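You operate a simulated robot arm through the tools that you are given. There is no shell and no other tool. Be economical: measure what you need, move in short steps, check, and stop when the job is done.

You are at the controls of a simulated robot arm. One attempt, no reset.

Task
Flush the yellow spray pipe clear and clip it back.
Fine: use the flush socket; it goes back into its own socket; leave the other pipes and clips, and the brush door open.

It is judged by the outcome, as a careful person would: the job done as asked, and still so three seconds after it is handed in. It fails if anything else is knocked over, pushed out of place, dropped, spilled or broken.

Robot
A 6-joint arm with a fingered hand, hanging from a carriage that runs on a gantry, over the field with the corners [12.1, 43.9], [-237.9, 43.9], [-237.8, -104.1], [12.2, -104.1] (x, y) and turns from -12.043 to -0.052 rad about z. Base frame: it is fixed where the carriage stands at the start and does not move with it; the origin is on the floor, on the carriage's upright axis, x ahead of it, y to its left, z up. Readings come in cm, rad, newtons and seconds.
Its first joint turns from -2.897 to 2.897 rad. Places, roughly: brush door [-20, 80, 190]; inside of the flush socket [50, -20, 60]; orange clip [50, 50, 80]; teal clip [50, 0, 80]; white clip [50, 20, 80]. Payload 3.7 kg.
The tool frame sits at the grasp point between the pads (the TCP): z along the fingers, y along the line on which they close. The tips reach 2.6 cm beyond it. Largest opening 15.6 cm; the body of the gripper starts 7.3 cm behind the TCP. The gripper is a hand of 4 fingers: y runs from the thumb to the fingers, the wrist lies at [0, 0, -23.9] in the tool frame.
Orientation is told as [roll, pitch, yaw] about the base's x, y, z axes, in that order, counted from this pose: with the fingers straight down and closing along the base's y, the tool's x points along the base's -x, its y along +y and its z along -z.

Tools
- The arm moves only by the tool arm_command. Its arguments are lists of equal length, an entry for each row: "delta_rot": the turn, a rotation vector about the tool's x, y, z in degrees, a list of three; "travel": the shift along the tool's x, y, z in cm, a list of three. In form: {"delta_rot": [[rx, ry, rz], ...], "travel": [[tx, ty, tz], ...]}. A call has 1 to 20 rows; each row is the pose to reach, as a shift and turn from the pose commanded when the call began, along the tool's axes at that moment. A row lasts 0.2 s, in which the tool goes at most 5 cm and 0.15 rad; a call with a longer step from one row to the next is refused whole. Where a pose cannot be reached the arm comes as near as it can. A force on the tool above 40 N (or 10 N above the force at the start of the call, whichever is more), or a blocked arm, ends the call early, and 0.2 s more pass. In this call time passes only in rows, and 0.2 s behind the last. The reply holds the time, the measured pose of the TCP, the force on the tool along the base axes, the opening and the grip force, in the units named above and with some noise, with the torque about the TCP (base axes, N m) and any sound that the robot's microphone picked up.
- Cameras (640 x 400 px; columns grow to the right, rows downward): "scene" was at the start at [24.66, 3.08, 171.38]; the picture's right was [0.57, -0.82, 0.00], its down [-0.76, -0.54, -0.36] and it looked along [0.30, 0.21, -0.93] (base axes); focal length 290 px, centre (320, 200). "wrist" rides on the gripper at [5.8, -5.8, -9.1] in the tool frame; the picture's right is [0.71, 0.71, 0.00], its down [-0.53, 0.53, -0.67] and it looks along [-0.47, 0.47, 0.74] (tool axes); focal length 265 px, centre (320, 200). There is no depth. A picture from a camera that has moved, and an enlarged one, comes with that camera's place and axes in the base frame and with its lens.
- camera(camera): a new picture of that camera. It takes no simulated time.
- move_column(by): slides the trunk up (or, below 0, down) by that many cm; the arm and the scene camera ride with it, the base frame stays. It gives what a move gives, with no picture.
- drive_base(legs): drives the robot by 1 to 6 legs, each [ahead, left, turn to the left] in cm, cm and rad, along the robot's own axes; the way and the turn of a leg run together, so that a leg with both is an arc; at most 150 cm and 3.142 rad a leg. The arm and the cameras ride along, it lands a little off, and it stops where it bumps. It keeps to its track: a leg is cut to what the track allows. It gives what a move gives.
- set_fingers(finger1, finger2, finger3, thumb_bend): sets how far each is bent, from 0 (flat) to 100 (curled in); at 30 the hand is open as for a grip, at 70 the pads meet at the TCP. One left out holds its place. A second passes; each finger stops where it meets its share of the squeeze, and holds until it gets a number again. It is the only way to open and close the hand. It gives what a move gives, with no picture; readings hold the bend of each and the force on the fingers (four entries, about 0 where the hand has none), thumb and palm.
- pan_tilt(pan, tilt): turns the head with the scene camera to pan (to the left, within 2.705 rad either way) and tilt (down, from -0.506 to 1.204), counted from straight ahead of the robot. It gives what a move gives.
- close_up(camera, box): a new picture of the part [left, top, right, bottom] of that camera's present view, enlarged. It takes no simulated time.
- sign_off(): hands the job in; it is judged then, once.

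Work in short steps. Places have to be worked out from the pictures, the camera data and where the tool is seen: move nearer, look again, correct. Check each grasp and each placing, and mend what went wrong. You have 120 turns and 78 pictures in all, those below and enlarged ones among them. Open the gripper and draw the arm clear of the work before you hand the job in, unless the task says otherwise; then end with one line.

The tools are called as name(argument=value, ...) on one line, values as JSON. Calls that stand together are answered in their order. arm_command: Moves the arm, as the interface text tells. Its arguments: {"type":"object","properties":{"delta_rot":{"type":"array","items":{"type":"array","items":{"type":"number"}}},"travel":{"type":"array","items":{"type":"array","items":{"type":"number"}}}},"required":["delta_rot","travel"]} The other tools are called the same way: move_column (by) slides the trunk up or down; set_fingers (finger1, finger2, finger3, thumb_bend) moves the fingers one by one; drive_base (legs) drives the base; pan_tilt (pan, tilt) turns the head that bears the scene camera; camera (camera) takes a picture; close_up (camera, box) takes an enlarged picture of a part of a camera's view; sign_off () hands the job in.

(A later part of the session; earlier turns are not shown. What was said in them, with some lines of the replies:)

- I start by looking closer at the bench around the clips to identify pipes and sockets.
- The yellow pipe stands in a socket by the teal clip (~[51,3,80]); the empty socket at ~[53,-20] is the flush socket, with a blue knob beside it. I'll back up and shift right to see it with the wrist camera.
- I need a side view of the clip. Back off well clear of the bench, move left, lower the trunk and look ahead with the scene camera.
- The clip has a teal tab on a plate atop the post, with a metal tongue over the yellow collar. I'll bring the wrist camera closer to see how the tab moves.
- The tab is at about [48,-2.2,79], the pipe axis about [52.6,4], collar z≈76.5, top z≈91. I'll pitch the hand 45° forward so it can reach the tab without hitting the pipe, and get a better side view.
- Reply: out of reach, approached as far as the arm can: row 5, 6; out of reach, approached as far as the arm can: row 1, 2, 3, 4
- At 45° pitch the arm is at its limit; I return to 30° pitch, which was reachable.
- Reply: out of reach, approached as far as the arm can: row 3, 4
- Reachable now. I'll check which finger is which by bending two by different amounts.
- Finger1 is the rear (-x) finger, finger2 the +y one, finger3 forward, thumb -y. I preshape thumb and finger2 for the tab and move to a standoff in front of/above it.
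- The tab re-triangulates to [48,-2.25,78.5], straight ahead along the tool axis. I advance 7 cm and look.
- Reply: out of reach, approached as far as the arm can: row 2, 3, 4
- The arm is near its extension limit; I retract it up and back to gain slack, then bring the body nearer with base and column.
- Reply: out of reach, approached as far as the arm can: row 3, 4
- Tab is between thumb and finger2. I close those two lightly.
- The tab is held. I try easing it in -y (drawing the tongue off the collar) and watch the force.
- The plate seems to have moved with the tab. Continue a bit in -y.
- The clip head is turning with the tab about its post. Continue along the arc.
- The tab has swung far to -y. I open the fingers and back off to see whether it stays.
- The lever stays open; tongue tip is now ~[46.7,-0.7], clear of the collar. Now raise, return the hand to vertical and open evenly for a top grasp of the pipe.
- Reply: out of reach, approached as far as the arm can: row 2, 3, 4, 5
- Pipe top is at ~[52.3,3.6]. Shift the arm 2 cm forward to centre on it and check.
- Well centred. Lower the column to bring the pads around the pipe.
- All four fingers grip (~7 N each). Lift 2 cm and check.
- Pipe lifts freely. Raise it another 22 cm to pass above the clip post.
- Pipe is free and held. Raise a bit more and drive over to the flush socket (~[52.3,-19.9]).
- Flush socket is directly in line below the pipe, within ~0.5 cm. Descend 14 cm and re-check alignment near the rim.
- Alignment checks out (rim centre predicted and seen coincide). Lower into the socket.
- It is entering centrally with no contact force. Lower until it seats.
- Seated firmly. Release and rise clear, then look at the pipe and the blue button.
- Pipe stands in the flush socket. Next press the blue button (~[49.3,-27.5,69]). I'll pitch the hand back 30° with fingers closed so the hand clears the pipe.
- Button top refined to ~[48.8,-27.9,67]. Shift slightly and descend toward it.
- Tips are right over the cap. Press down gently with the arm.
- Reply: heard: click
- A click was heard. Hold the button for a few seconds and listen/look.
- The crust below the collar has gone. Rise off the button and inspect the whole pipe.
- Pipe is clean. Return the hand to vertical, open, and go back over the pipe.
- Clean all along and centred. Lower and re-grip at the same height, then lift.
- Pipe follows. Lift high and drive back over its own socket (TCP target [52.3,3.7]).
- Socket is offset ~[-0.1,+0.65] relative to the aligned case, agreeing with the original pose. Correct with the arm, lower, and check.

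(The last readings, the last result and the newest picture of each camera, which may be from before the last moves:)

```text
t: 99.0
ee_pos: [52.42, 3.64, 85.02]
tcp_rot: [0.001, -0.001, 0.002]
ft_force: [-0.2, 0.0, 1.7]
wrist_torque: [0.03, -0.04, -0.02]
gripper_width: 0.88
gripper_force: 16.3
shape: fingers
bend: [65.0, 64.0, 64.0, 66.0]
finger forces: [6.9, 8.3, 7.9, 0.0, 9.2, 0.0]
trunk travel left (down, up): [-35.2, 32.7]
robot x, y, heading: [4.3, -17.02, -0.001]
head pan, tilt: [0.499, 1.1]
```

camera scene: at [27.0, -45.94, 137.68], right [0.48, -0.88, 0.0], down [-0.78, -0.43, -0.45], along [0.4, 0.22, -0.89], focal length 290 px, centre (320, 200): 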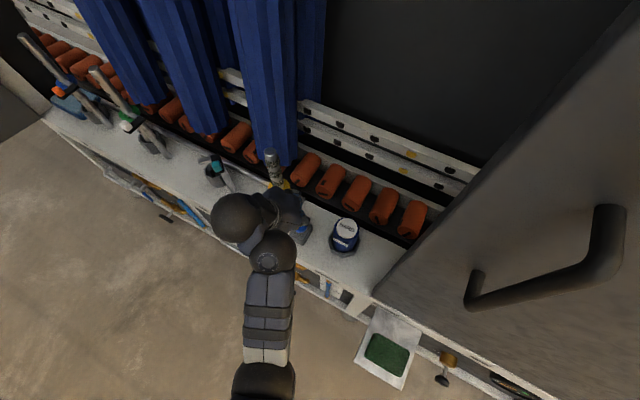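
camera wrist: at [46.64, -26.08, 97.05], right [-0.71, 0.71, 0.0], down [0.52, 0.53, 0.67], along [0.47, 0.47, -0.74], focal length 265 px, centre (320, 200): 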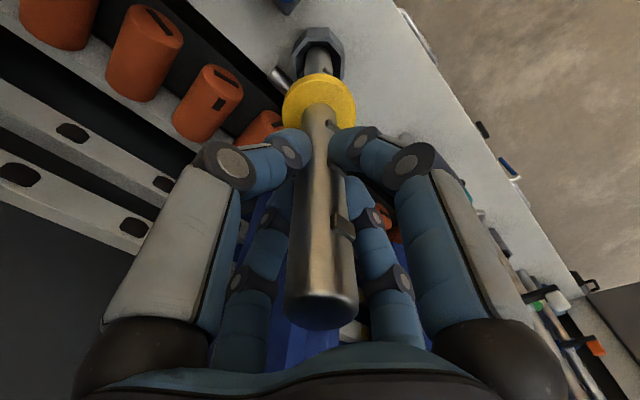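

Contact at the bottom at the original height. Nudge, release, rise.

arm_command(delta_rot=[[0, 0, 0]], travel=[[0, 0, 0.15]])

set_fingers(finger1=43, finger2=43, finger3=43, thumb_bend=43)

move_column(by=14)

close_up(camera="wrist", box=[220, 0, 420, 160])

```text
t: 99.4
ee_pos: [52.48, 3.7, 85.0]
tcp_rot: [0.004, -0.003, 0.002]
ft_force: [-1.2, -0.3, 10.2]
wrist_torque: [0.03, -0.03, 0.0]
gripper_width: 0.85
gripper_force: 18.4
shape: fingers
bend: [65.0, 64.0, 64.0, 66.0]
finger forces: [7.7, 9.0, 8.8, 0.1, 10.6, 0.0]
trunk travel left (down, up): [-35.2, 32.7]
robot x, y, heading: [3.7, -16.81, -0.001]
head pan, tilt: [0.499, 1.1]
```

```text
t: 100.4
ee_pos: [52.35, 3.69, 84.78]
tcp_rot: [0.002, 0.0, 0.0]
ft_force: [0.4, -0.5, 0.4]
wrist_torque: [-0.02, 0.05, 0.0]
gripper_width: 7.04
gripper_force: 0.1
shape: fingers
bend: [43.0, 43.0, 43.0, 43.0]
finger forces: [0.0, 0.0, 0.0, 0.0, 0.0, 0.0]
trunk travel left (down, up): [-35.2, 32.7]
robot x, y, heading: [3.66, -16.72, 0.002]
head pan, tilt: [0.499, 1.1]
```

```text
t: 102.1
ee_pos: [52.33, 3.85, 98.71]
tcp_rot: [0.002, 0.001, 0.002]
ft_force: [-1.2, 0.0, -0.2]
wrist_torque: [0.01, -0.01, 0.01]
gripper_width: 7.06
gripper_force: 0.1
shape: fingers
bend: [43.0, 43.0, 43.0, 43.0]
finger forces: [0.0, 0.0, 0.0, 0.0, 0.0, 0.0]
trunk travel left (down, up): [-49.2, 18.7]
robot x, y, heading: [3.81, -17.41, 0.006]
head pan, tilt: [0.499, 1.1]
```

```text
2.50 times, centred on (320, 80) of wrist
camera zoom: at [46.56, -2.11, 107.78], right [-0.71, 0.71, 0.0], down [0.52, 0.53, 0.67], along [0.47, 0.47, -0.74], focal length 664 px, centre (320, 500)
```

zoom: 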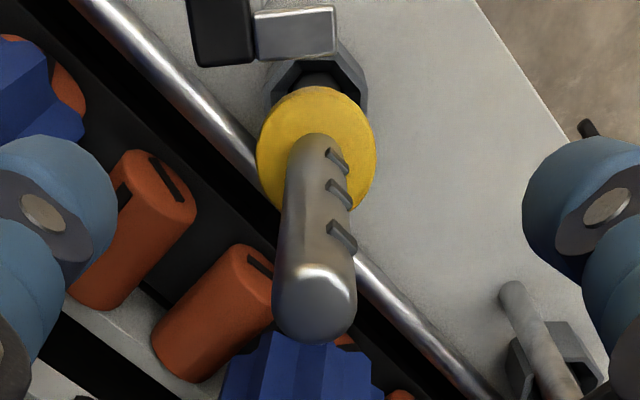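

Pipe stands back in its own socket. Now prepare to swing the teal clip closed: back off, pitch the hand again and preshape as before.

drive_base(legs=[[-12, 0, 0], [0, -9, 0]])

arm_command(delta_rot=[[0, -7.5, 0], [0, -15, 0], [0, -22.5, 0], [0, -30, 0]], travel=[[0.7, 0.3, -1], [1.5, 0.6, -2], [2, 1, -3], [2.5, 1, -3]])

set_fingers(finger1=30, finger2=56, finger3=48, thumb_bend=45)

```text
t: 104.0
ee_pos: [40.35, -5.45, 98.82]
tcp_rot: [0.002, -0.001, 0.001]
ft_force: [0.1, -0.2, -0.3]
wrist_torque: [0.0, -0.03, 0.03]
gripper_width: 7.06
gripper_force: 0.0
shape: fingers
bend: [43.0, 43.0, 43.0, 43.0]
finger forces: [0.1, 0.0, 0.1, 0.1, 0.0, 0.0]
trunk travel left (down, up): [-49.2, 18.7]
robot x, y, heading: [-7.61, -26.03, 0.003]
head pan, tilt: [0.499, 1.1]
```

```text
t: 105.0
ee_pos: [37.73, -4.44, 101.69]
tcp_rot: [0.004, -0.526, 0.0]
ft_force: [-0.1, 1.0, -0.1]
wrist_torque: [0.0, 0.04, 0.0]
gripper_width: 7.04
gripper_force: 0.1
shape: fingers
bend: [43.0, 43.0, 43.0, 43.0]
finger forces: [0.1, 0.1, 0.0, 0.0, 0.1, 0.1]
trunk travel left (down, up): [-49.2, 18.7]
robot x, y, heading: [-7.89, -25.92, -0.002]
head pan, tilt: [0.499, 1.1]
```

```text
t: 106.0
ee_pos: [37.86, -4.39, 101.78]
tcp_rot: [0.0, -0.525, -0.002]
ft_force: [0.6, 0.3, 0.1]
wrist_torque: [0.03, 0.03, 0.01]
gripper_width: 8.82
gripper_force: 0.0
shape: fingers
bend: [30.0, 56.0, 48.0, 45.0]
finger forces: [0.0, 0.1, 0.0, 0.0, 0.0, 0.0]
trunk travel left (down, up): [-49.2, 18.7]
robot x, y, heading: [-8.35, -26.38, 0.001]
head pan, tilt: [0.499, 1.1]
```

arm_command(delta_rot=[[0, 0, 0], [0, 0, 0]], travel=[[0.8, -0.4, -1.6], [1.6, -0.8, -3.4]])

move_column(by=-20)

drive_base(legs=[[8, 0, 0]])

camera(camera="wrist")

```text
t: 106.7
ee_pos: [35.01, -5.31, 103.97]
tcp_rot: [0.001, -0.523, 0.001]
ft_force: [0.6, 0.5, 0.3]
wrist_torque: [-0.05, 0.04, -0.03]
gripper_width: 8.81
gripper_force: 0.1
shape: fingers
bend: [30.0, 56.0, 48.0, 45.0]
finger forces: [0.1, 0.1, 0.0, 0.0, 0.0, 0.1]
trunk travel left (down, up): [-49.2, 18.7]
robot x, y, heading: [-7.95, -26.27, 0.003]
head pan, tilt: [0.499, 1.1]
```

```text
t: 108.8
ee_pos: [35.01, -5.33, 84.07]
tcp_rot: [0.001, -0.524, 0.001]
ft_force: [0.5, 0.8, -0.2]
wrist_torque: [-0.01, -0.02, 0.03]
gripper_width: 8.78
gripper_force: 0.0
shape: fingers
bend: [30.0, 56.0, 48.0, 45.0]
finger forces: [0.0, 0.0, 0.0, 0.0, 0.1, 0.1]
trunk travel left (down, up): [-29.2, 38.7]
robot x, y, heading: [-8.01, -26.2, -0.001]
head pan, tilt: [0.499, 1.1]
```

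```text
t: 109.9
ee_pos: [43.12, -5.28, 84.17]
tcp_rot: [0.001, -0.527, 0.001]
ft_force: [-0.9, 1.1, 0.2]
wrist_torque: [-0.01, -0.01, 0.02]
gripper_width: 8.83
gripper_force: 0.0
shape: fingers
bend: [30.0, 56.0, 48.0, 45.0]
finger forces: [0.0, 0.0, 0.0, 0.0, 0.1, 0.1]
trunk travel left (down, up): [-29.2, 38.7]
robot x, y, heading: [0.04, -26.03, -0.002]
head pan, tilt: [0.499, 1.1]
```

```text
17 pictures are left
camera wrist: at [33.41, -11.04, 88.87], right [-0.61, 0.71, -0.35], down [0.12, 0.52, 0.84], along [0.78, 0.47, -0.41], focal length 265 px, centre (320, 200)
```

wrist: 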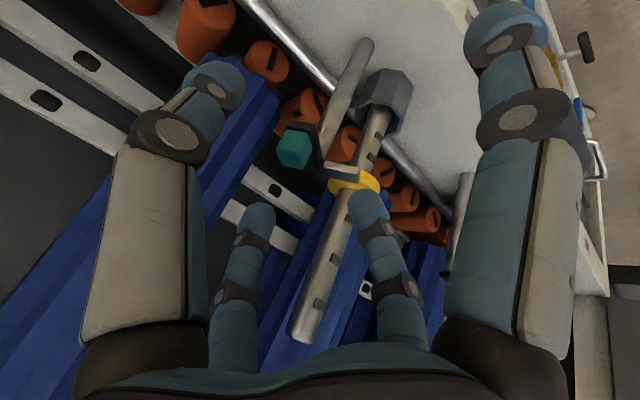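

View matches the pose after release. Advance to the tab and grip it.

arm_command(delta_rot=[[0, 0, 0], [0, 0, 0], [0, 0, 0]], travel=[[-0.7, 0, 2.2], [-1.4, -0.1, 4.4], [-2, -0.1, 6.5]])

set_fingers(finger2=67, thumb_bend=67)

close_up(camera="wrist", box=[200, 60, 460, 260])

```text
t: 110.7
ee_pos: [46.08, -5.59, 81.09]
tcp_rot: [0.004, -0.524, 0.001]
ft_force: [0.1, 0.2, 0.1]
wrist_torque: [-0.01, 0.04, 0.02]
gripper_width: 8.8
gripper_force: 0.1
shape: fingers
bend: [30.0, 56.0, 48.0, 45.0]
finger forces: [0.0, 0.0, 0.1, 0.0, 0.0, 0.1]
out of reach, approached as far as the arm can: row 2, 3
trunk travel left (down, up): [-29.2, 38.7]
robot x, y, heading: [-0.13, -26.37, 0.003]
head pan, tilt: [0.499, 1.1]
```

```text
t: 111.7
ee_pos: [46.04, -5.69, 81.18]
tcp_rot: [0.001, -0.525, -0.001]
ft_force: [0.0, 0.0, -0.2]
wrist_torque: [0.0, 0.01, 0.0]
gripper_width: 7.15
gripper_force: 0.1
shape: fingers
bend: [30.0, 67.0, 48.0, 67.0]
finger forces: [0.0, 0.1, 0.1, 0.0, 0.0, 0.1]
trunk travel left (down, up): [-29.2, 38.7]
robot x, y, heading: [-0.31, -26.0, -0.0]
head pan, tilt: [0.499, 1.1]
```

```text
2.00 times, centred on (330, 160) of wrist
camera zoom: at [36.5, -11.44, 86.02], right [-0.61, 0.71, -0.35], down [0.12, 0.52, 0.84], along [0.78, 0.47, -0.41], focal length 531 px, centre (300, 280)
```

zoom: 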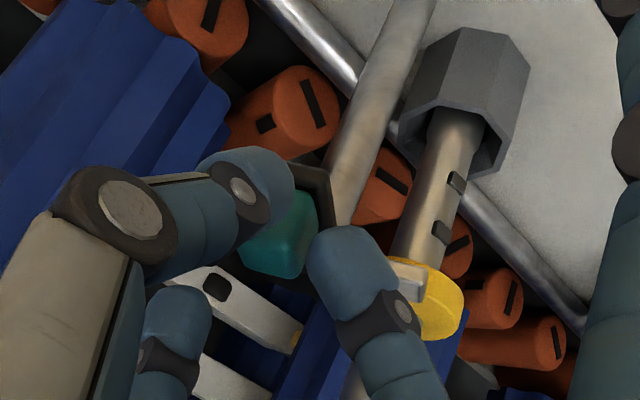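

Fell short at the arm's limit. Reopen, retract the arm for slack, and make up the distance with base and column.

set_fingers(finger2=56, thumb_bend=45)

arm_command(delta_rot=[[0, 0, 0], [0, 0, 0], [0, 0, 0]], travel=[[0.5, 0.1, -1.8], [1, 0.2, -3.6], [1.4, 0.3, -5.2]])

move_column(by=-4.2)

drive_base(legs=[[2.8, -0.2, 0]])

close_up(camera="wrist", box=[200, 60, 460, 260])

```text
t: 112.7
ee_pos: [46.17, -5.65, 81.1]
tcp_rot: [0.002, -0.526, 0.0]
ft_force: [0.1, -0.4, -0.4]
wrist_torque: [0.0, -0.01, 0.0]
gripper_width: 8.8
gripper_force: 0.1
shape: fingers
bend: [30.0, 56.0, 48.0, 45.0]
finger forces: [0.0, 0.0, 0.1, 0.0, 0.0, 0.1]
trunk travel left (down, up): [-29.2, 38.7]
robot x, y, heading: [-0.1, -26.04, -0.001]
head pan, tilt: [0.499, 1.1]
```

```text
t: 113.5
ee_pos: [42.36, -5.36, 85.1]
tcp_rot: [0.002, -0.524, -0.001]
ft_force: [0.1, 0.0, 0.1]
wrist_torque: [0.01, -0.02, 0.0]
gripper_width: 8.83
gripper_force: 0.0
shape: fingers
bend: [30.0, 56.0, 48.0, 45.0]
finger forces: [0.0, 0.0, 0.0, 0.0, 0.0, 0.0]
trunk travel left (down, up): [-29.2, 38.7]
robot x, y, heading: [-0.45, -25.93, 0.004]
head pan, tilt: [0.499, 1.1]
```

```text
t: 114.3
ee_pos: [42.33, -5.31, 80.87]
tcp_rot: [0.002, -0.524, 0.0]
ft_force: [-0.1, 0.1, 0.3]
wrist_torque: [0.01, 0.0, 0.0]
gripper_width: 8.81
gripper_force: 0.1
shape: fingers
bend: [30.0, 56.0, 48.0, 45.0]
finger forces: [0.0, 0.0, 0.0, 0.0, 0.0, 0.1]
trunk travel left (down, up): [-25.0, 42.9]
robot x, y, heading: [-0.35, -25.88, 0.001]
head pan, tilt: [0.499, 1.1]
```

```text
t: 115.2
ee_pos: [45.24, -5.48, 80.9]
tcp_rot: [0.003, -0.524, 0.001]
ft_force: [-0.2, -0.3, 0.0]
wrist_torque: [-0.01, -0.02, 0.02]
gripper_width: 8.8
gripper_force: 0.0
shape: fingers
bend: [30.0, 56.0, 48.0, 45.0]
finger forces: [0.0, 0.0, 0.0, 0.0, 0.0, 0.0]
trunk travel left (down, up): [-25.0, 42.9]
robot x, y, heading: [2.77, -26.25, 0.006]
head pan, tilt: [0.499, 1.1]
```

```text
2.00 times, centred on (330, 160) of wrist
camera zoom: at [35.62, -11.29, 85.75], right [-0.61, 0.71, -0.35], down [0.12, 0.52, 0.84], along [0.78, 0.47, -0.41], focal length 531 px, centre (300, 280)
```

zoom: 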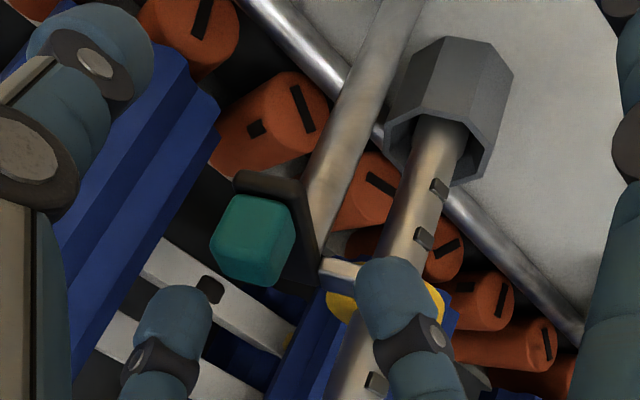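

set_fingers(finger2=59)

arm_command(delta_rot=[[0, 0, 0], [0, 0, 0]], travel=[[-0.9, 0, 1.3], [-1.8, 0.1, 2.5]])

set_fingers(finger2=66, thumb_bend=67)

close_up(camera="wrist", box=[200, 60, 460, 260])

```text
t: 116.2
ee_pos: [45.16, -5.39, 80.95]
tcp_rot: [0.002, -0.524, 0.0]
ft_force: [0.4, 1.2, 0.3]
wrist_torque: [0.01, 0.01, 0.03]
gripper_width: 8.8
gripper_force: 0.1
shape: fingers
bend: [30.0, 59.0, 48.0, 45.0]
finger forces: [0.0, 0.0, 0.1, 0.0, 0.0, 0.1]
trunk travel left (down, up): [-25.0, 42.9]
robot x, y, heading: [2.74, -26.16, 0.003]
head pan, tilt: [0.499, 1.1]
```

```text
t: 116.8
ee_pos: [47.92, -5.37, 79.63]
tcp_rot: [0.003, -0.524, 0.0]
ft_force: [-1.8, 0.2, 0.2]
wrist_torque: [0.05, 0.0, 0.06]
gripper_width: 8.81
gripper_force: 0.8
shape: fingers
bend: [30.0, 59.0, 48.0, 45.0]
finger forces: [0.0, 1.5, 0.1, 0.1, 0.0, 0.1]
trunk travel left (down, up): [-25.0, 42.9]
robot x, y, heading: [2.79, -26.37, -0.002]
head pan, tilt: [0.499, 1.1]
```

```text
t: 117.8
ee_pos: [47.87, -5.27, 79.75]
tcp_rot: [0.005, -0.524, 0.0]
ft_force: [-3.3, 4.5, 1.2]
wrist_torque: [0.15, 0.04, 0.11]
gripper_width: 7.22
gripper_force: 4.0
shape: fingers
bend: [30.0, 61.0, 48.0, 66.0]
finger forces: [0.0, 6.1, 0.0, 0.0, 1.7, 0.0]
trunk travel left (down, up): [-25.0, 42.9]
robot x, y, heading: [2.44, -26.3, 0.002]
head pan, tilt: [0.499, 1.1]
```

```text
2.00 times, centred on (330, 160) of wrist
camera zoom: at [38.35, -11.11, 84.58], right [-0.61, 0.71, -0.35], down [0.12, 0.52, 0.84], along [0.78, 0.47, -0.41], focal length 531 px, centre (300, 280)
```

zoom: 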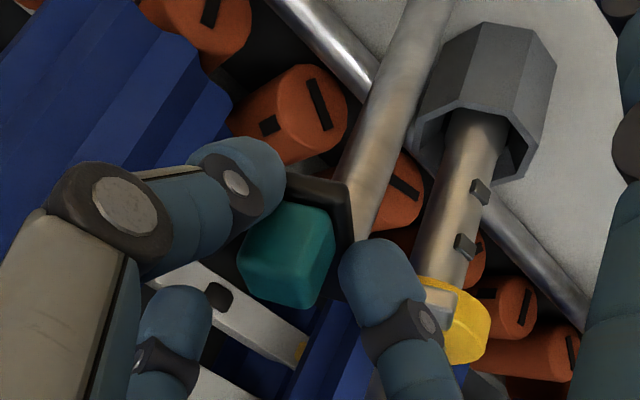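

Tab is held between the fingers. Ease finger2 and swing the tab back along the reverse arc, halfway first.

set_fingers(finger2=60)

arm_command(delta_rot=[[0, 0, 0], [0, 0, 0], [0, 0, 0], [0, 0, 0]], travel=[[0.05, 0.4, 0], [0.1, 0.8, 0], [0.15, 1.2, -0.1], [0.25, 1.6, -0.1]])

close_up(camera="wrist", box=[200, 60, 460, 260])

```text
t: 118.8
ee_pos: [48.0, -5.42, 79.71]
tcp_rot: [0.003, -0.523, 0.0]
ft_force: [-1.7, -0.8, 0.4]
wrist_torque: [0.03, 0.05, 0.02]
gripper_width: 7.23
gripper_force: 1.6
shape: fingers
bend: [30.0, 59.0, 48.0, 66.0]
finger forces: [0.0, 2.1, 0.1, 0.0, 1.4, 0.0]
trunk travel left (down, up): [-25.0, 42.9]
robot x, y, heading: [2.52, -26.26, 0.005]
head pan, tilt: [0.499, 1.1]
```

```text
t: 119.8
ee_pos: [47.64, -4.2, 79.65]
tcp_rot: [-0.001, -0.525, -0.002]
ft_force: [-8.5, -15.5, 16.5]
wrist_torque: [-0.72, -0.06, -0.41]
gripper_width: 7.46
gripper_force: 10.2
shape: fingers
bend: [30.0, 60.0, 48.0, 63.0]
finger forces: [0.0, 0.1, 0.0, 0.1, 21.6, 0.0]
trunk travel left (down, up): [-25.0, 42.9]
robot x, y, heading: [2.44, -26.59, 0.0]
head pan, tilt: [0.499, 1.1]
```

```text
2.00 times, centred on (330, 160) of wrist
camera zoom: at [38.04, -9.87, 84.54], right [-0.61, 0.71, -0.36], down [0.12, 0.53, 0.84], along [0.78, 0.47, -0.41], focal length 531 px, centre (300, 280)
```

zoom: 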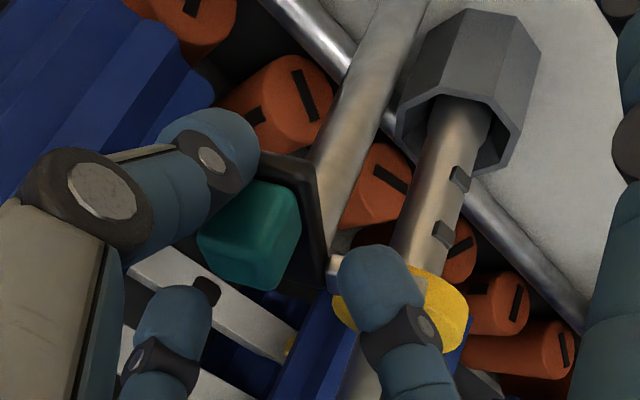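

Thumb pushed 21 N without turning it: near the open end the tangent points mostly -x. Relieve the force and bring finger3 in behind the tab (+x side) to pull along the tangent.

arm_command(delta_rot=[[0, 0, 0], [0, 0, 0], [0, 0, 0]], travel=[[0, -0.5, 0], [0, -1.0, 0], [0, -1.4, 0]])

set_fingers(finger2=56, finger3=62, thumb_bend=62)

close_up(camera="wrist", box=[200, 60, 460, 260])

```text
t: 120.6
ee_pos: [47.78, -5.16, 79.39]
tcp_rot: [0.003, -0.524, 0.002]
ft_force: [-1.7, -2.9, -0.5]
wrist_torque: [-0.06, 0.04, -0.06]
gripper_width: 7.26
gripper_force: 1.6
shape: fingers
bend: [30.0, 60.0, 48.0, 66.0]
finger forces: [0.0, 0.1, 0.1, 0.1, 2.8, 0.0]
trunk travel left (down, up): [-25.0, 42.9]
robot x, y, heading: [2.41, -26.4, 0.002]
head pan, tilt: [0.499, 1.1]
```

```text
t: 121.6
ee_pos: [47.9, -5.19, 79.39]
tcp_rot: [0.001, -0.524, 0.0]
ft_force: [1.8, 0.6, 1.1]
wrist_torque: [0.0, -0.04, 0.03]
gripper_width: 7.37
gripper_force: 0.9
shape: fingers
bend: [30.0, 56.0, 60.0, 62.0]
finger forces: [0.1, 0.0, 1.8, 0.0, 0.0, 0.1]
trunk travel left (down, up): [-25.0, 42.9]
robot x, y, heading: [2.84, -26.54, 0.002]
head pan, tilt: [0.499, 1.1]
```

```text
2.00 times, centred on (330, 160) of wrist
camera zoom: at [38.22, -10.91, 84.35], right [-0.61, 0.71, -0.35], down [0.12, 0.52, 0.84], along [0.78, 0.47, -0.41], focal length 531 px, centre (300, 280)
```

zoom: 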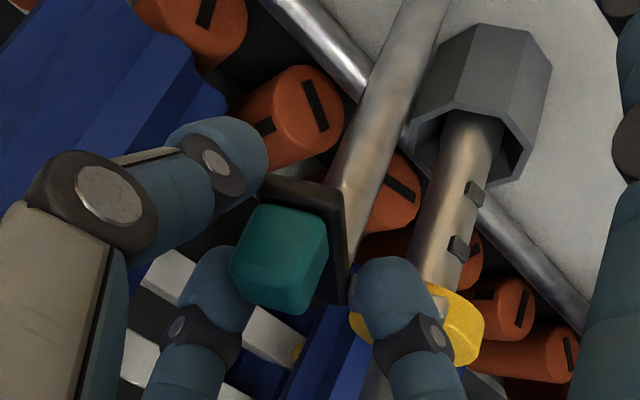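

Finger3 is behind the tab. Pull along the tangent (-x, some +y).

arm_command(delta_rot=[[0, 0, 0], [0, 0, 0], [0, 0, 0]], travel=[[0.26, 0.2, -0.15], [0.52, 0.4, -0.3], [0.78, 0.65, -0.45]])

close_up(camera="wrist", box=[200, 60, 460, 260])

```text
t: 122.4
ee_pos: [46.76, -4.49, 79.59]
tcp_rot: [0.001, -0.524, -0.002]
ft_force: [2.3, 0.8, -0.3]
wrist_torque: [0.05, 0.0, 0.0]
gripper_width: 7.38
gripper_force: 0.6
shape: fingers
bend: [30.0, 56.0, 61.0, 62.0]
finger forces: [0.0, 0.0, 1.2, 0.1, 0.0, 0.0]
trunk travel left (down, up): [-25.0, 42.9]
robot x, y, heading: [2.76, -26.37, 0.004]
head pan, tilt: [0.499, 1.1]
```

```text
2.00 times, centred on (330, 160) of wrist
camera zoom: at [37.34, -10.29, 84.44], right [-0.61, 0.71, -0.35], down [0.12, 0.52, 0.84], along [0.78, 0.47, -0.41], focal length 531 px, centre (300, 280)
```

zoom: 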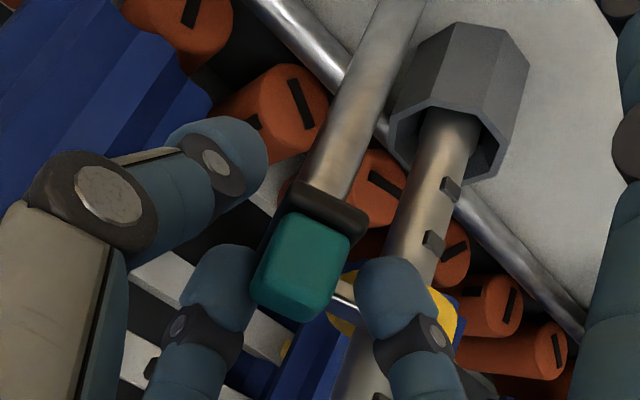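

It turns easily now. Move finger3 back, close the thumb on the tab's -y face, and push +y.

set_fingers(finger3=48, thumb_bend=66, finger2=60)

arm_command(delta_rot=[[0, 0, 0], [0, 0, 0], [0, 0, 0], [0, 0, 0]], travel=[[-0.1, 0.4, 0.05], [-0.2, 0.8, 0.1], [-0.3, 1.2, 0.15], [-0.4, 1.6, 0.2]])

close_up(camera="wrist", box=[200, 60, 460, 260])

```text
t: 123.4
ee_pos: [46.98, -4.58, 79.54]
tcp_rot: [-0.001, -0.523, 0.0]
ft_force: [-0.1, 0.3, 0.6]
wrist_torque: [0.01, 0.0, -0.03]
gripper_width: 7.22
gripper_force: 0.3
shape: fingers
bend: [30.0, 60.0, 48.0, 66.0]
finger forces: [0.0, 0.2, 0.1, 0.1, 0.1, 0.0]
trunk travel left (down, up): [-25.0, 42.9]
robot x, y, heading: [2.7, -25.97, -0.002]
head pan, tilt: [0.499, 1.1]
```

```text
t: 124.4
ee_pos: [47.34, -2.69, 79.44]
tcp_rot: [0.002, -0.523, 0.001]
ft_force: [-0.3, 0.7, 0.8]
wrist_torque: [-0.02, 0.01, 0.02]
gripper_width: 7.22
gripper_force: 0.0
shape: fingers
bend: [30.0, 60.0, 48.0, 66.0]
finger forces: [0.0, 0.0, 0.1, 0.0, 0.0, 0.1]
trunk travel left (down, up): [-25.0, 42.9]
robot x, y, heading: [2.64, -26.58, 0.007]
head pan, tilt: [0.499, 1.1]
```

```text
2.00 times, centred on (330, 160) of wrist
camera zoom: at [37.64, -8.61, 84.31], right [-0.61, 0.71, -0.35], down [0.12, 0.52, 0.84], along [0.78, 0.47, -0.41], focal length 531 px, centre (300, 280)
```

zoom: 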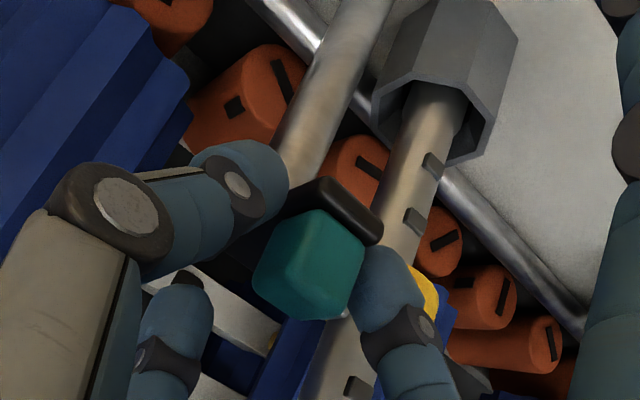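

arm_command(delta_rot=[[0, 0, 0], [0, 0, 0]], travel=[[0, 0.3, 0], [0, 0.6, 0]])

close_up(camera="wrist", box=[200, 60, 460, 260])

```text
t: 125.0
ee_pos: [47.31, -2.52, 79.49]
tcp_rot: [0.002, -0.525, -0.001]
ft_force: [-0.5, -1.5, 0.3]
wrist_torque: [-0.06, -0.03, -0.04]
gripper_width: 7.23
gripper_force: 0.6
shape: fingers
bend: [30.0, 60.0, 48.0, 66.0]
finger forces: [0.1, 0.0, 0.1, 0.0, 1.7, 0.0]
trunk travel left (down, up): [-25.0, 42.9]
robot x, y, heading: [2.63, -26.37, 0.001]
head pan, tilt: [0.499, 1.1]
```

```text
2.00 times, centred on (330, 160) of wrist
camera zoom: at [37.69, -8.18, 84.38], right [-0.61, 0.71, -0.35], down [0.12, 0.53, 0.84], along [0.78, 0.47, -0.41], focal length 531 px, centre (300, 280)
```

zoom: 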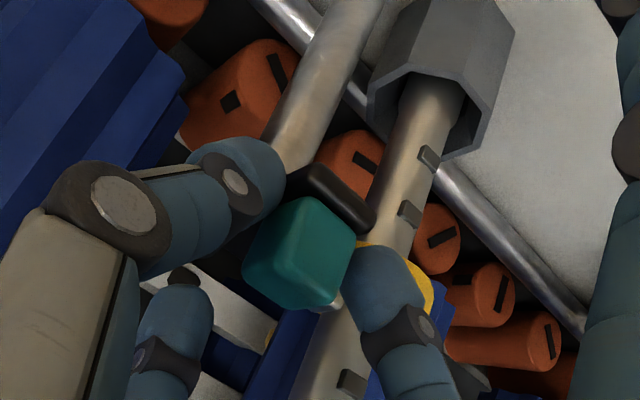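

Nearly matches the original closed view; nudge 0.3 cm more to feel for the end stop.

arm_command(delta_rot=[[0, 0, 0], [0, 0, 0]], travel=[[0, 0.15, 0], [0, 0.3, 0]])

```text
t: 125.6
ee_pos: [47.22, -2.15, 79.54]
tcp_rot: [0.0, -0.524, 0.0]
ft_force: [-0.2, -4.1, 3.1]
wrist_torque: [-0.16, -0.03, -0.06]
gripper_width: 7.28
gripper_force: 2.8
shape: fingers
bend: [30.0, 60.0, 48.0, 65.0]
finger forces: [0.0, 0.1, 0.0, 0.0, 4.7, 0.0]
trunk travel left (down, up): [-25.0, 42.9]
robot x, y, heading: [2.51, -26.05, -0.005]
head pan, tilt: [0.499, 1.1]
```

That equals the original tab position. Release, retreat, and compare.

set_fingers(thumb_bend=48, finger2=58)

arm_command(delta_rot=[[0, 0, 0], [0, 0, 0], [0, 0, 0]], travel=[[0.6, 0, -1.8], [1.2, 0, -3.6], [1.6, 0, -4.5]])

drive_base(legs=[[-3, 0, 0]])

close_up(camera="wrist", box=[240, 40, 420, 220])

```text
t: 126.6
ee_pos: [47.22, -2.04, 79.47]
tcp_rot: [0.002, -0.523, -0.002]
ft_force: [-0.2, 0.5, 0.2]
wrist_torque: [0.04, -0.03, -0.01]
gripper_width: 8.49
gripper_force: 0.0
shape: fingers
bend: [30.0, 57.0, 48.0, 48.0]
finger forces: [0.1, 0.0, 0.0, 0.0, 0.0, 0.0]
trunk travel left (down, up): [-25.0, 42.9]
robot x, y, heading: [2.47, -26.3, 0.001]
head pan, tilt: [0.499, 1.1]
```

```text
t: 127.4
ee_pos: [43.42, -2.21, 82.58]
tcp_rot: [0.002, -0.524, -0.001]
ft_force: [-0.1, -0.1, 0.4]
wrist_torque: [0.01, 0.04, 0.03]
gripper_width: 8.48
gripper_force: 0.1
shape: fingers
bend: [30.0, 57.0, 48.0, 48.0]
finger forces: [0.0, 0.0, 0.0, 0.0, 0.0, 0.0]
trunk travel left (down, up): [-25.0, 42.9]
robot x, y, heading: [2.49, -26.18, -0.003]
head pan, tilt: [0.499, 1.1]
```

```text
t: 128.2
ee_pos: [40.38, -2.19, 82.7]
tcp_rot: [0.001, -0.523, 0.003]
ft_force: [0.7, -0.7, -0.5]
wrist_torque: [0.0, 0.01, 0.02]
gripper_width: 8.48
gripper_force: 0.0
shape: fingers
bend: [30.0, 57.0, 48.0, 48.0]
finger forces: [0.0, 0.0, 0.0, 0.0, 0.0, 0.0]
trunk travel left (down, up): [-25.0, 42.9]
robot x, y, heading: [-0.4, -26.26, 0.001]
head pan, tilt: [0.499, 1.1]
```

```text
2.22 times, centred on (330, 130) of wrist
camera zoom: at [30.89, -7.91, 87.48], right [-0.61, 0.71, -0.35], down [0.12, 0.53, 0.84], along [0.78, 0.48, -0.41], focal length 590 px, centre (298, 356)
```

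zoom: 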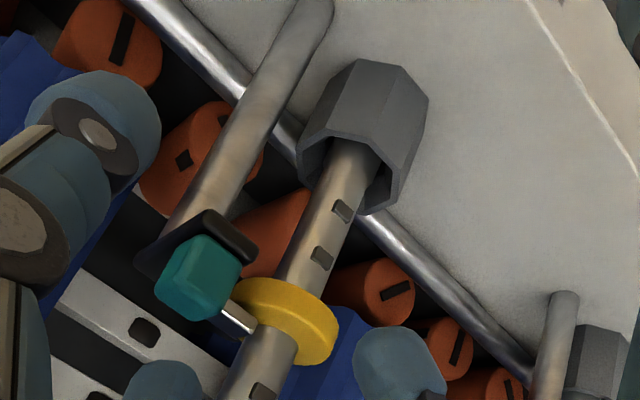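

close_up(camera="wrist", box=[280, 90, 350, 150])

drive_base(legs=[[-53, 0, 0], [0, 34, 0]])

pan_tilt(pan=-0.2, tilt=0.55)

camera(camera="scene")

```text
6.67 times, centred on (315, 120) of wrist
camera zoom: at [30.89, -7.91, 87.48], right [-0.61, 0.71, -0.35], down [0.12, 0.53, 0.84], along [0.78, 0.48, -0.41], focal length 1769 px, centre (353, 733)
```

zoom: 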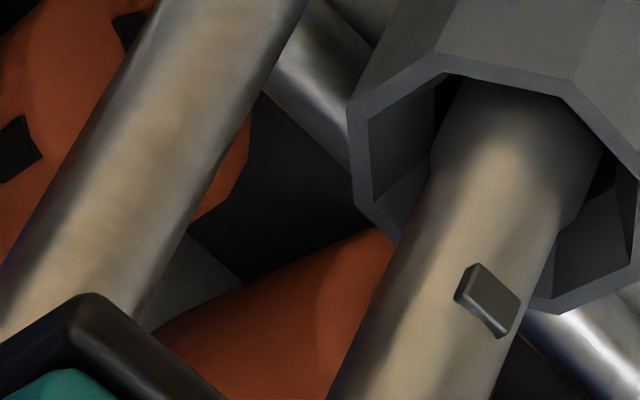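

```text
t: 133.1
ee_pos: [-13.82, 32.92, 82.57]
tcp_rot: [0.002, -0.524, 0.02]
ft_force: [-0.2, 0.0, -0.5]
wrist_torque: [-0.04, 0.01, -0.03]
gripper_width: 8.49
gripper_force: 0.1
shape: fingers
bend: [30.0, 57.0, 48.0, 48.0]
finger forces: [0.0, 0.0, 0.0, 0.0, 0.0, 0.0]
trunk travel left (down, up): [-25.0, 42.9]
robot x, y, heading: [-53.81, 8.22, 0.023]
head pan, tilt: [0.499, 1.1]
```

```text
t: 134.2
ee_pos: [-13.81, 32.85, 82.63]
tcp_rot: [0.002, -0.524, 0.022]
ft_force: [0.4, -1.0, 0.8]
wrist_torque: [0.01, 0.0, 0.0]
gripper_width: 8.47
gripper_force: 0.0
shape: fingers
bend: [30.0, 57.0, 48.0, 48.0]
finger forces: [0.0, 0.0, 0.0, 0.0, 0.0, 0.0]
trunk travel left (down, up): [-25.0, 42.9]
robot x, y, heading: [-54.27, 7.91, 0.02]
head pan, tilt: [-0.201, 0.55]
```

```text
6 pictures are left
camera scene: at [-25.16, 6.64, 144.88], right [-0.18, -0.98, 0.0], down [-0.51, 0.09, -0.85], along [0.84, -0.15, -0.52], focal length 290 px, centre (320, 200)
```

scene: 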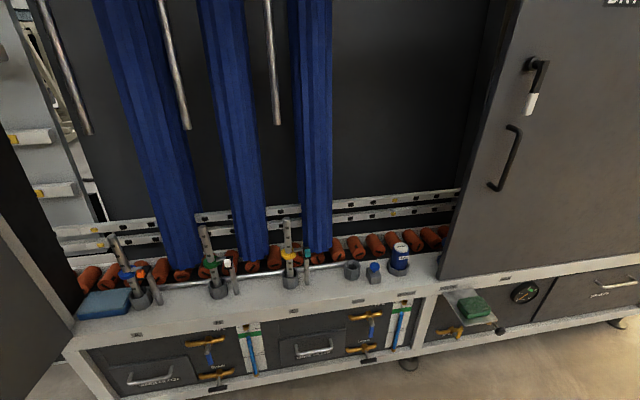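

close_up(camera="scene", box=[280, 240, 320, 265])

close_up(camera="scene", box=[250, 205, 350, 305])

```text
16.00 times, centred on (300, 252) of scene
camera zoom: at [-25.16, 6.64, 144.88], right [-0.18, -0.98, 0.0], down [-0.51, 0.09, -0.85], along [0.84, -0.15, -0.52], focal length 4645 px, centre (640, -640)
```

zoom: 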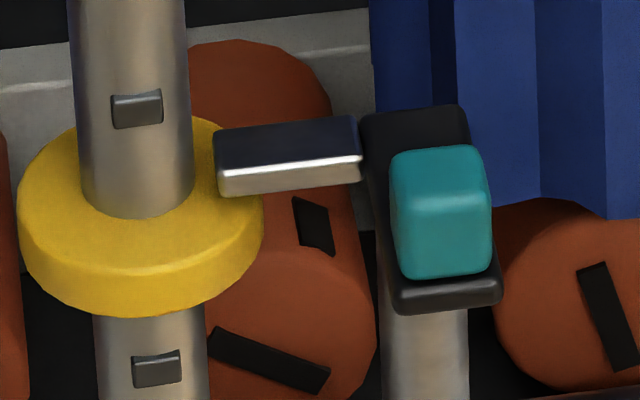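

```text
4.00 times, centred on (300, 255) of scene
camera zoom: at [-25.16, 6.64, 144.88], right [-0.18, -0.98, 0.0], down [-0.51, 0.09, -0.85], along [0.84, -0.15, -0.52], focal length 1161 px, centre (400, -20)
```

zoom: 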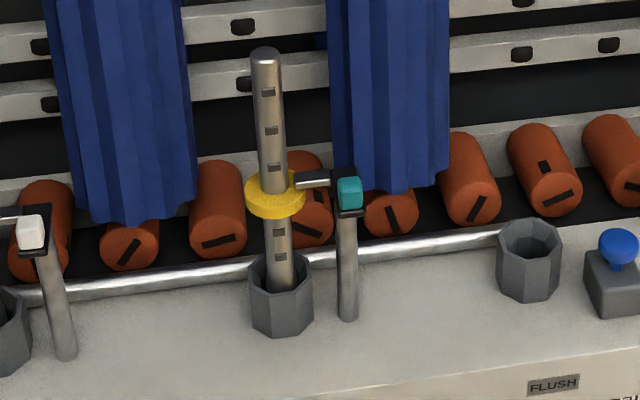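

The clip is back exactly as it started: tongue over the yellow collar, and the pipe clean and upright in its own socket. I open the hand and hand in.

set_fingers(finger1=30, finger2=30, finger3=30, thumb_bend=30)

sign_off()

```text
t: 135.2
ee_pos: [-13.73, 32.8, 82.54]
tcp_rot: [0.003, -0.524, 0.022]
ft_force: [-0.8, 0.2, -0.2]
wrist_torque: [-0.03, 0.01, 0.0]
gripper_width: 10.63
gripper_force: 0.0
shape: fingers
bend: [30.0, 30.0, 30.0, 30.0]
finger forces: [0.1, 0.0, 0.1, 0.1, 0.0, 0.1]
trunk travel left (down, up): [-25.0, 42.9]
robot x, y, heading: [-53.85, 7.86, 0.02]
head pan, tilt: [-0.201, 0.55]
```

```text
The job is handed in.
```

The yellow spray pipe was flushed clean in the flush socket and is back in its own socket with the teal clip closed over its collar; I left the other pipes, their clips and the brush door alone.
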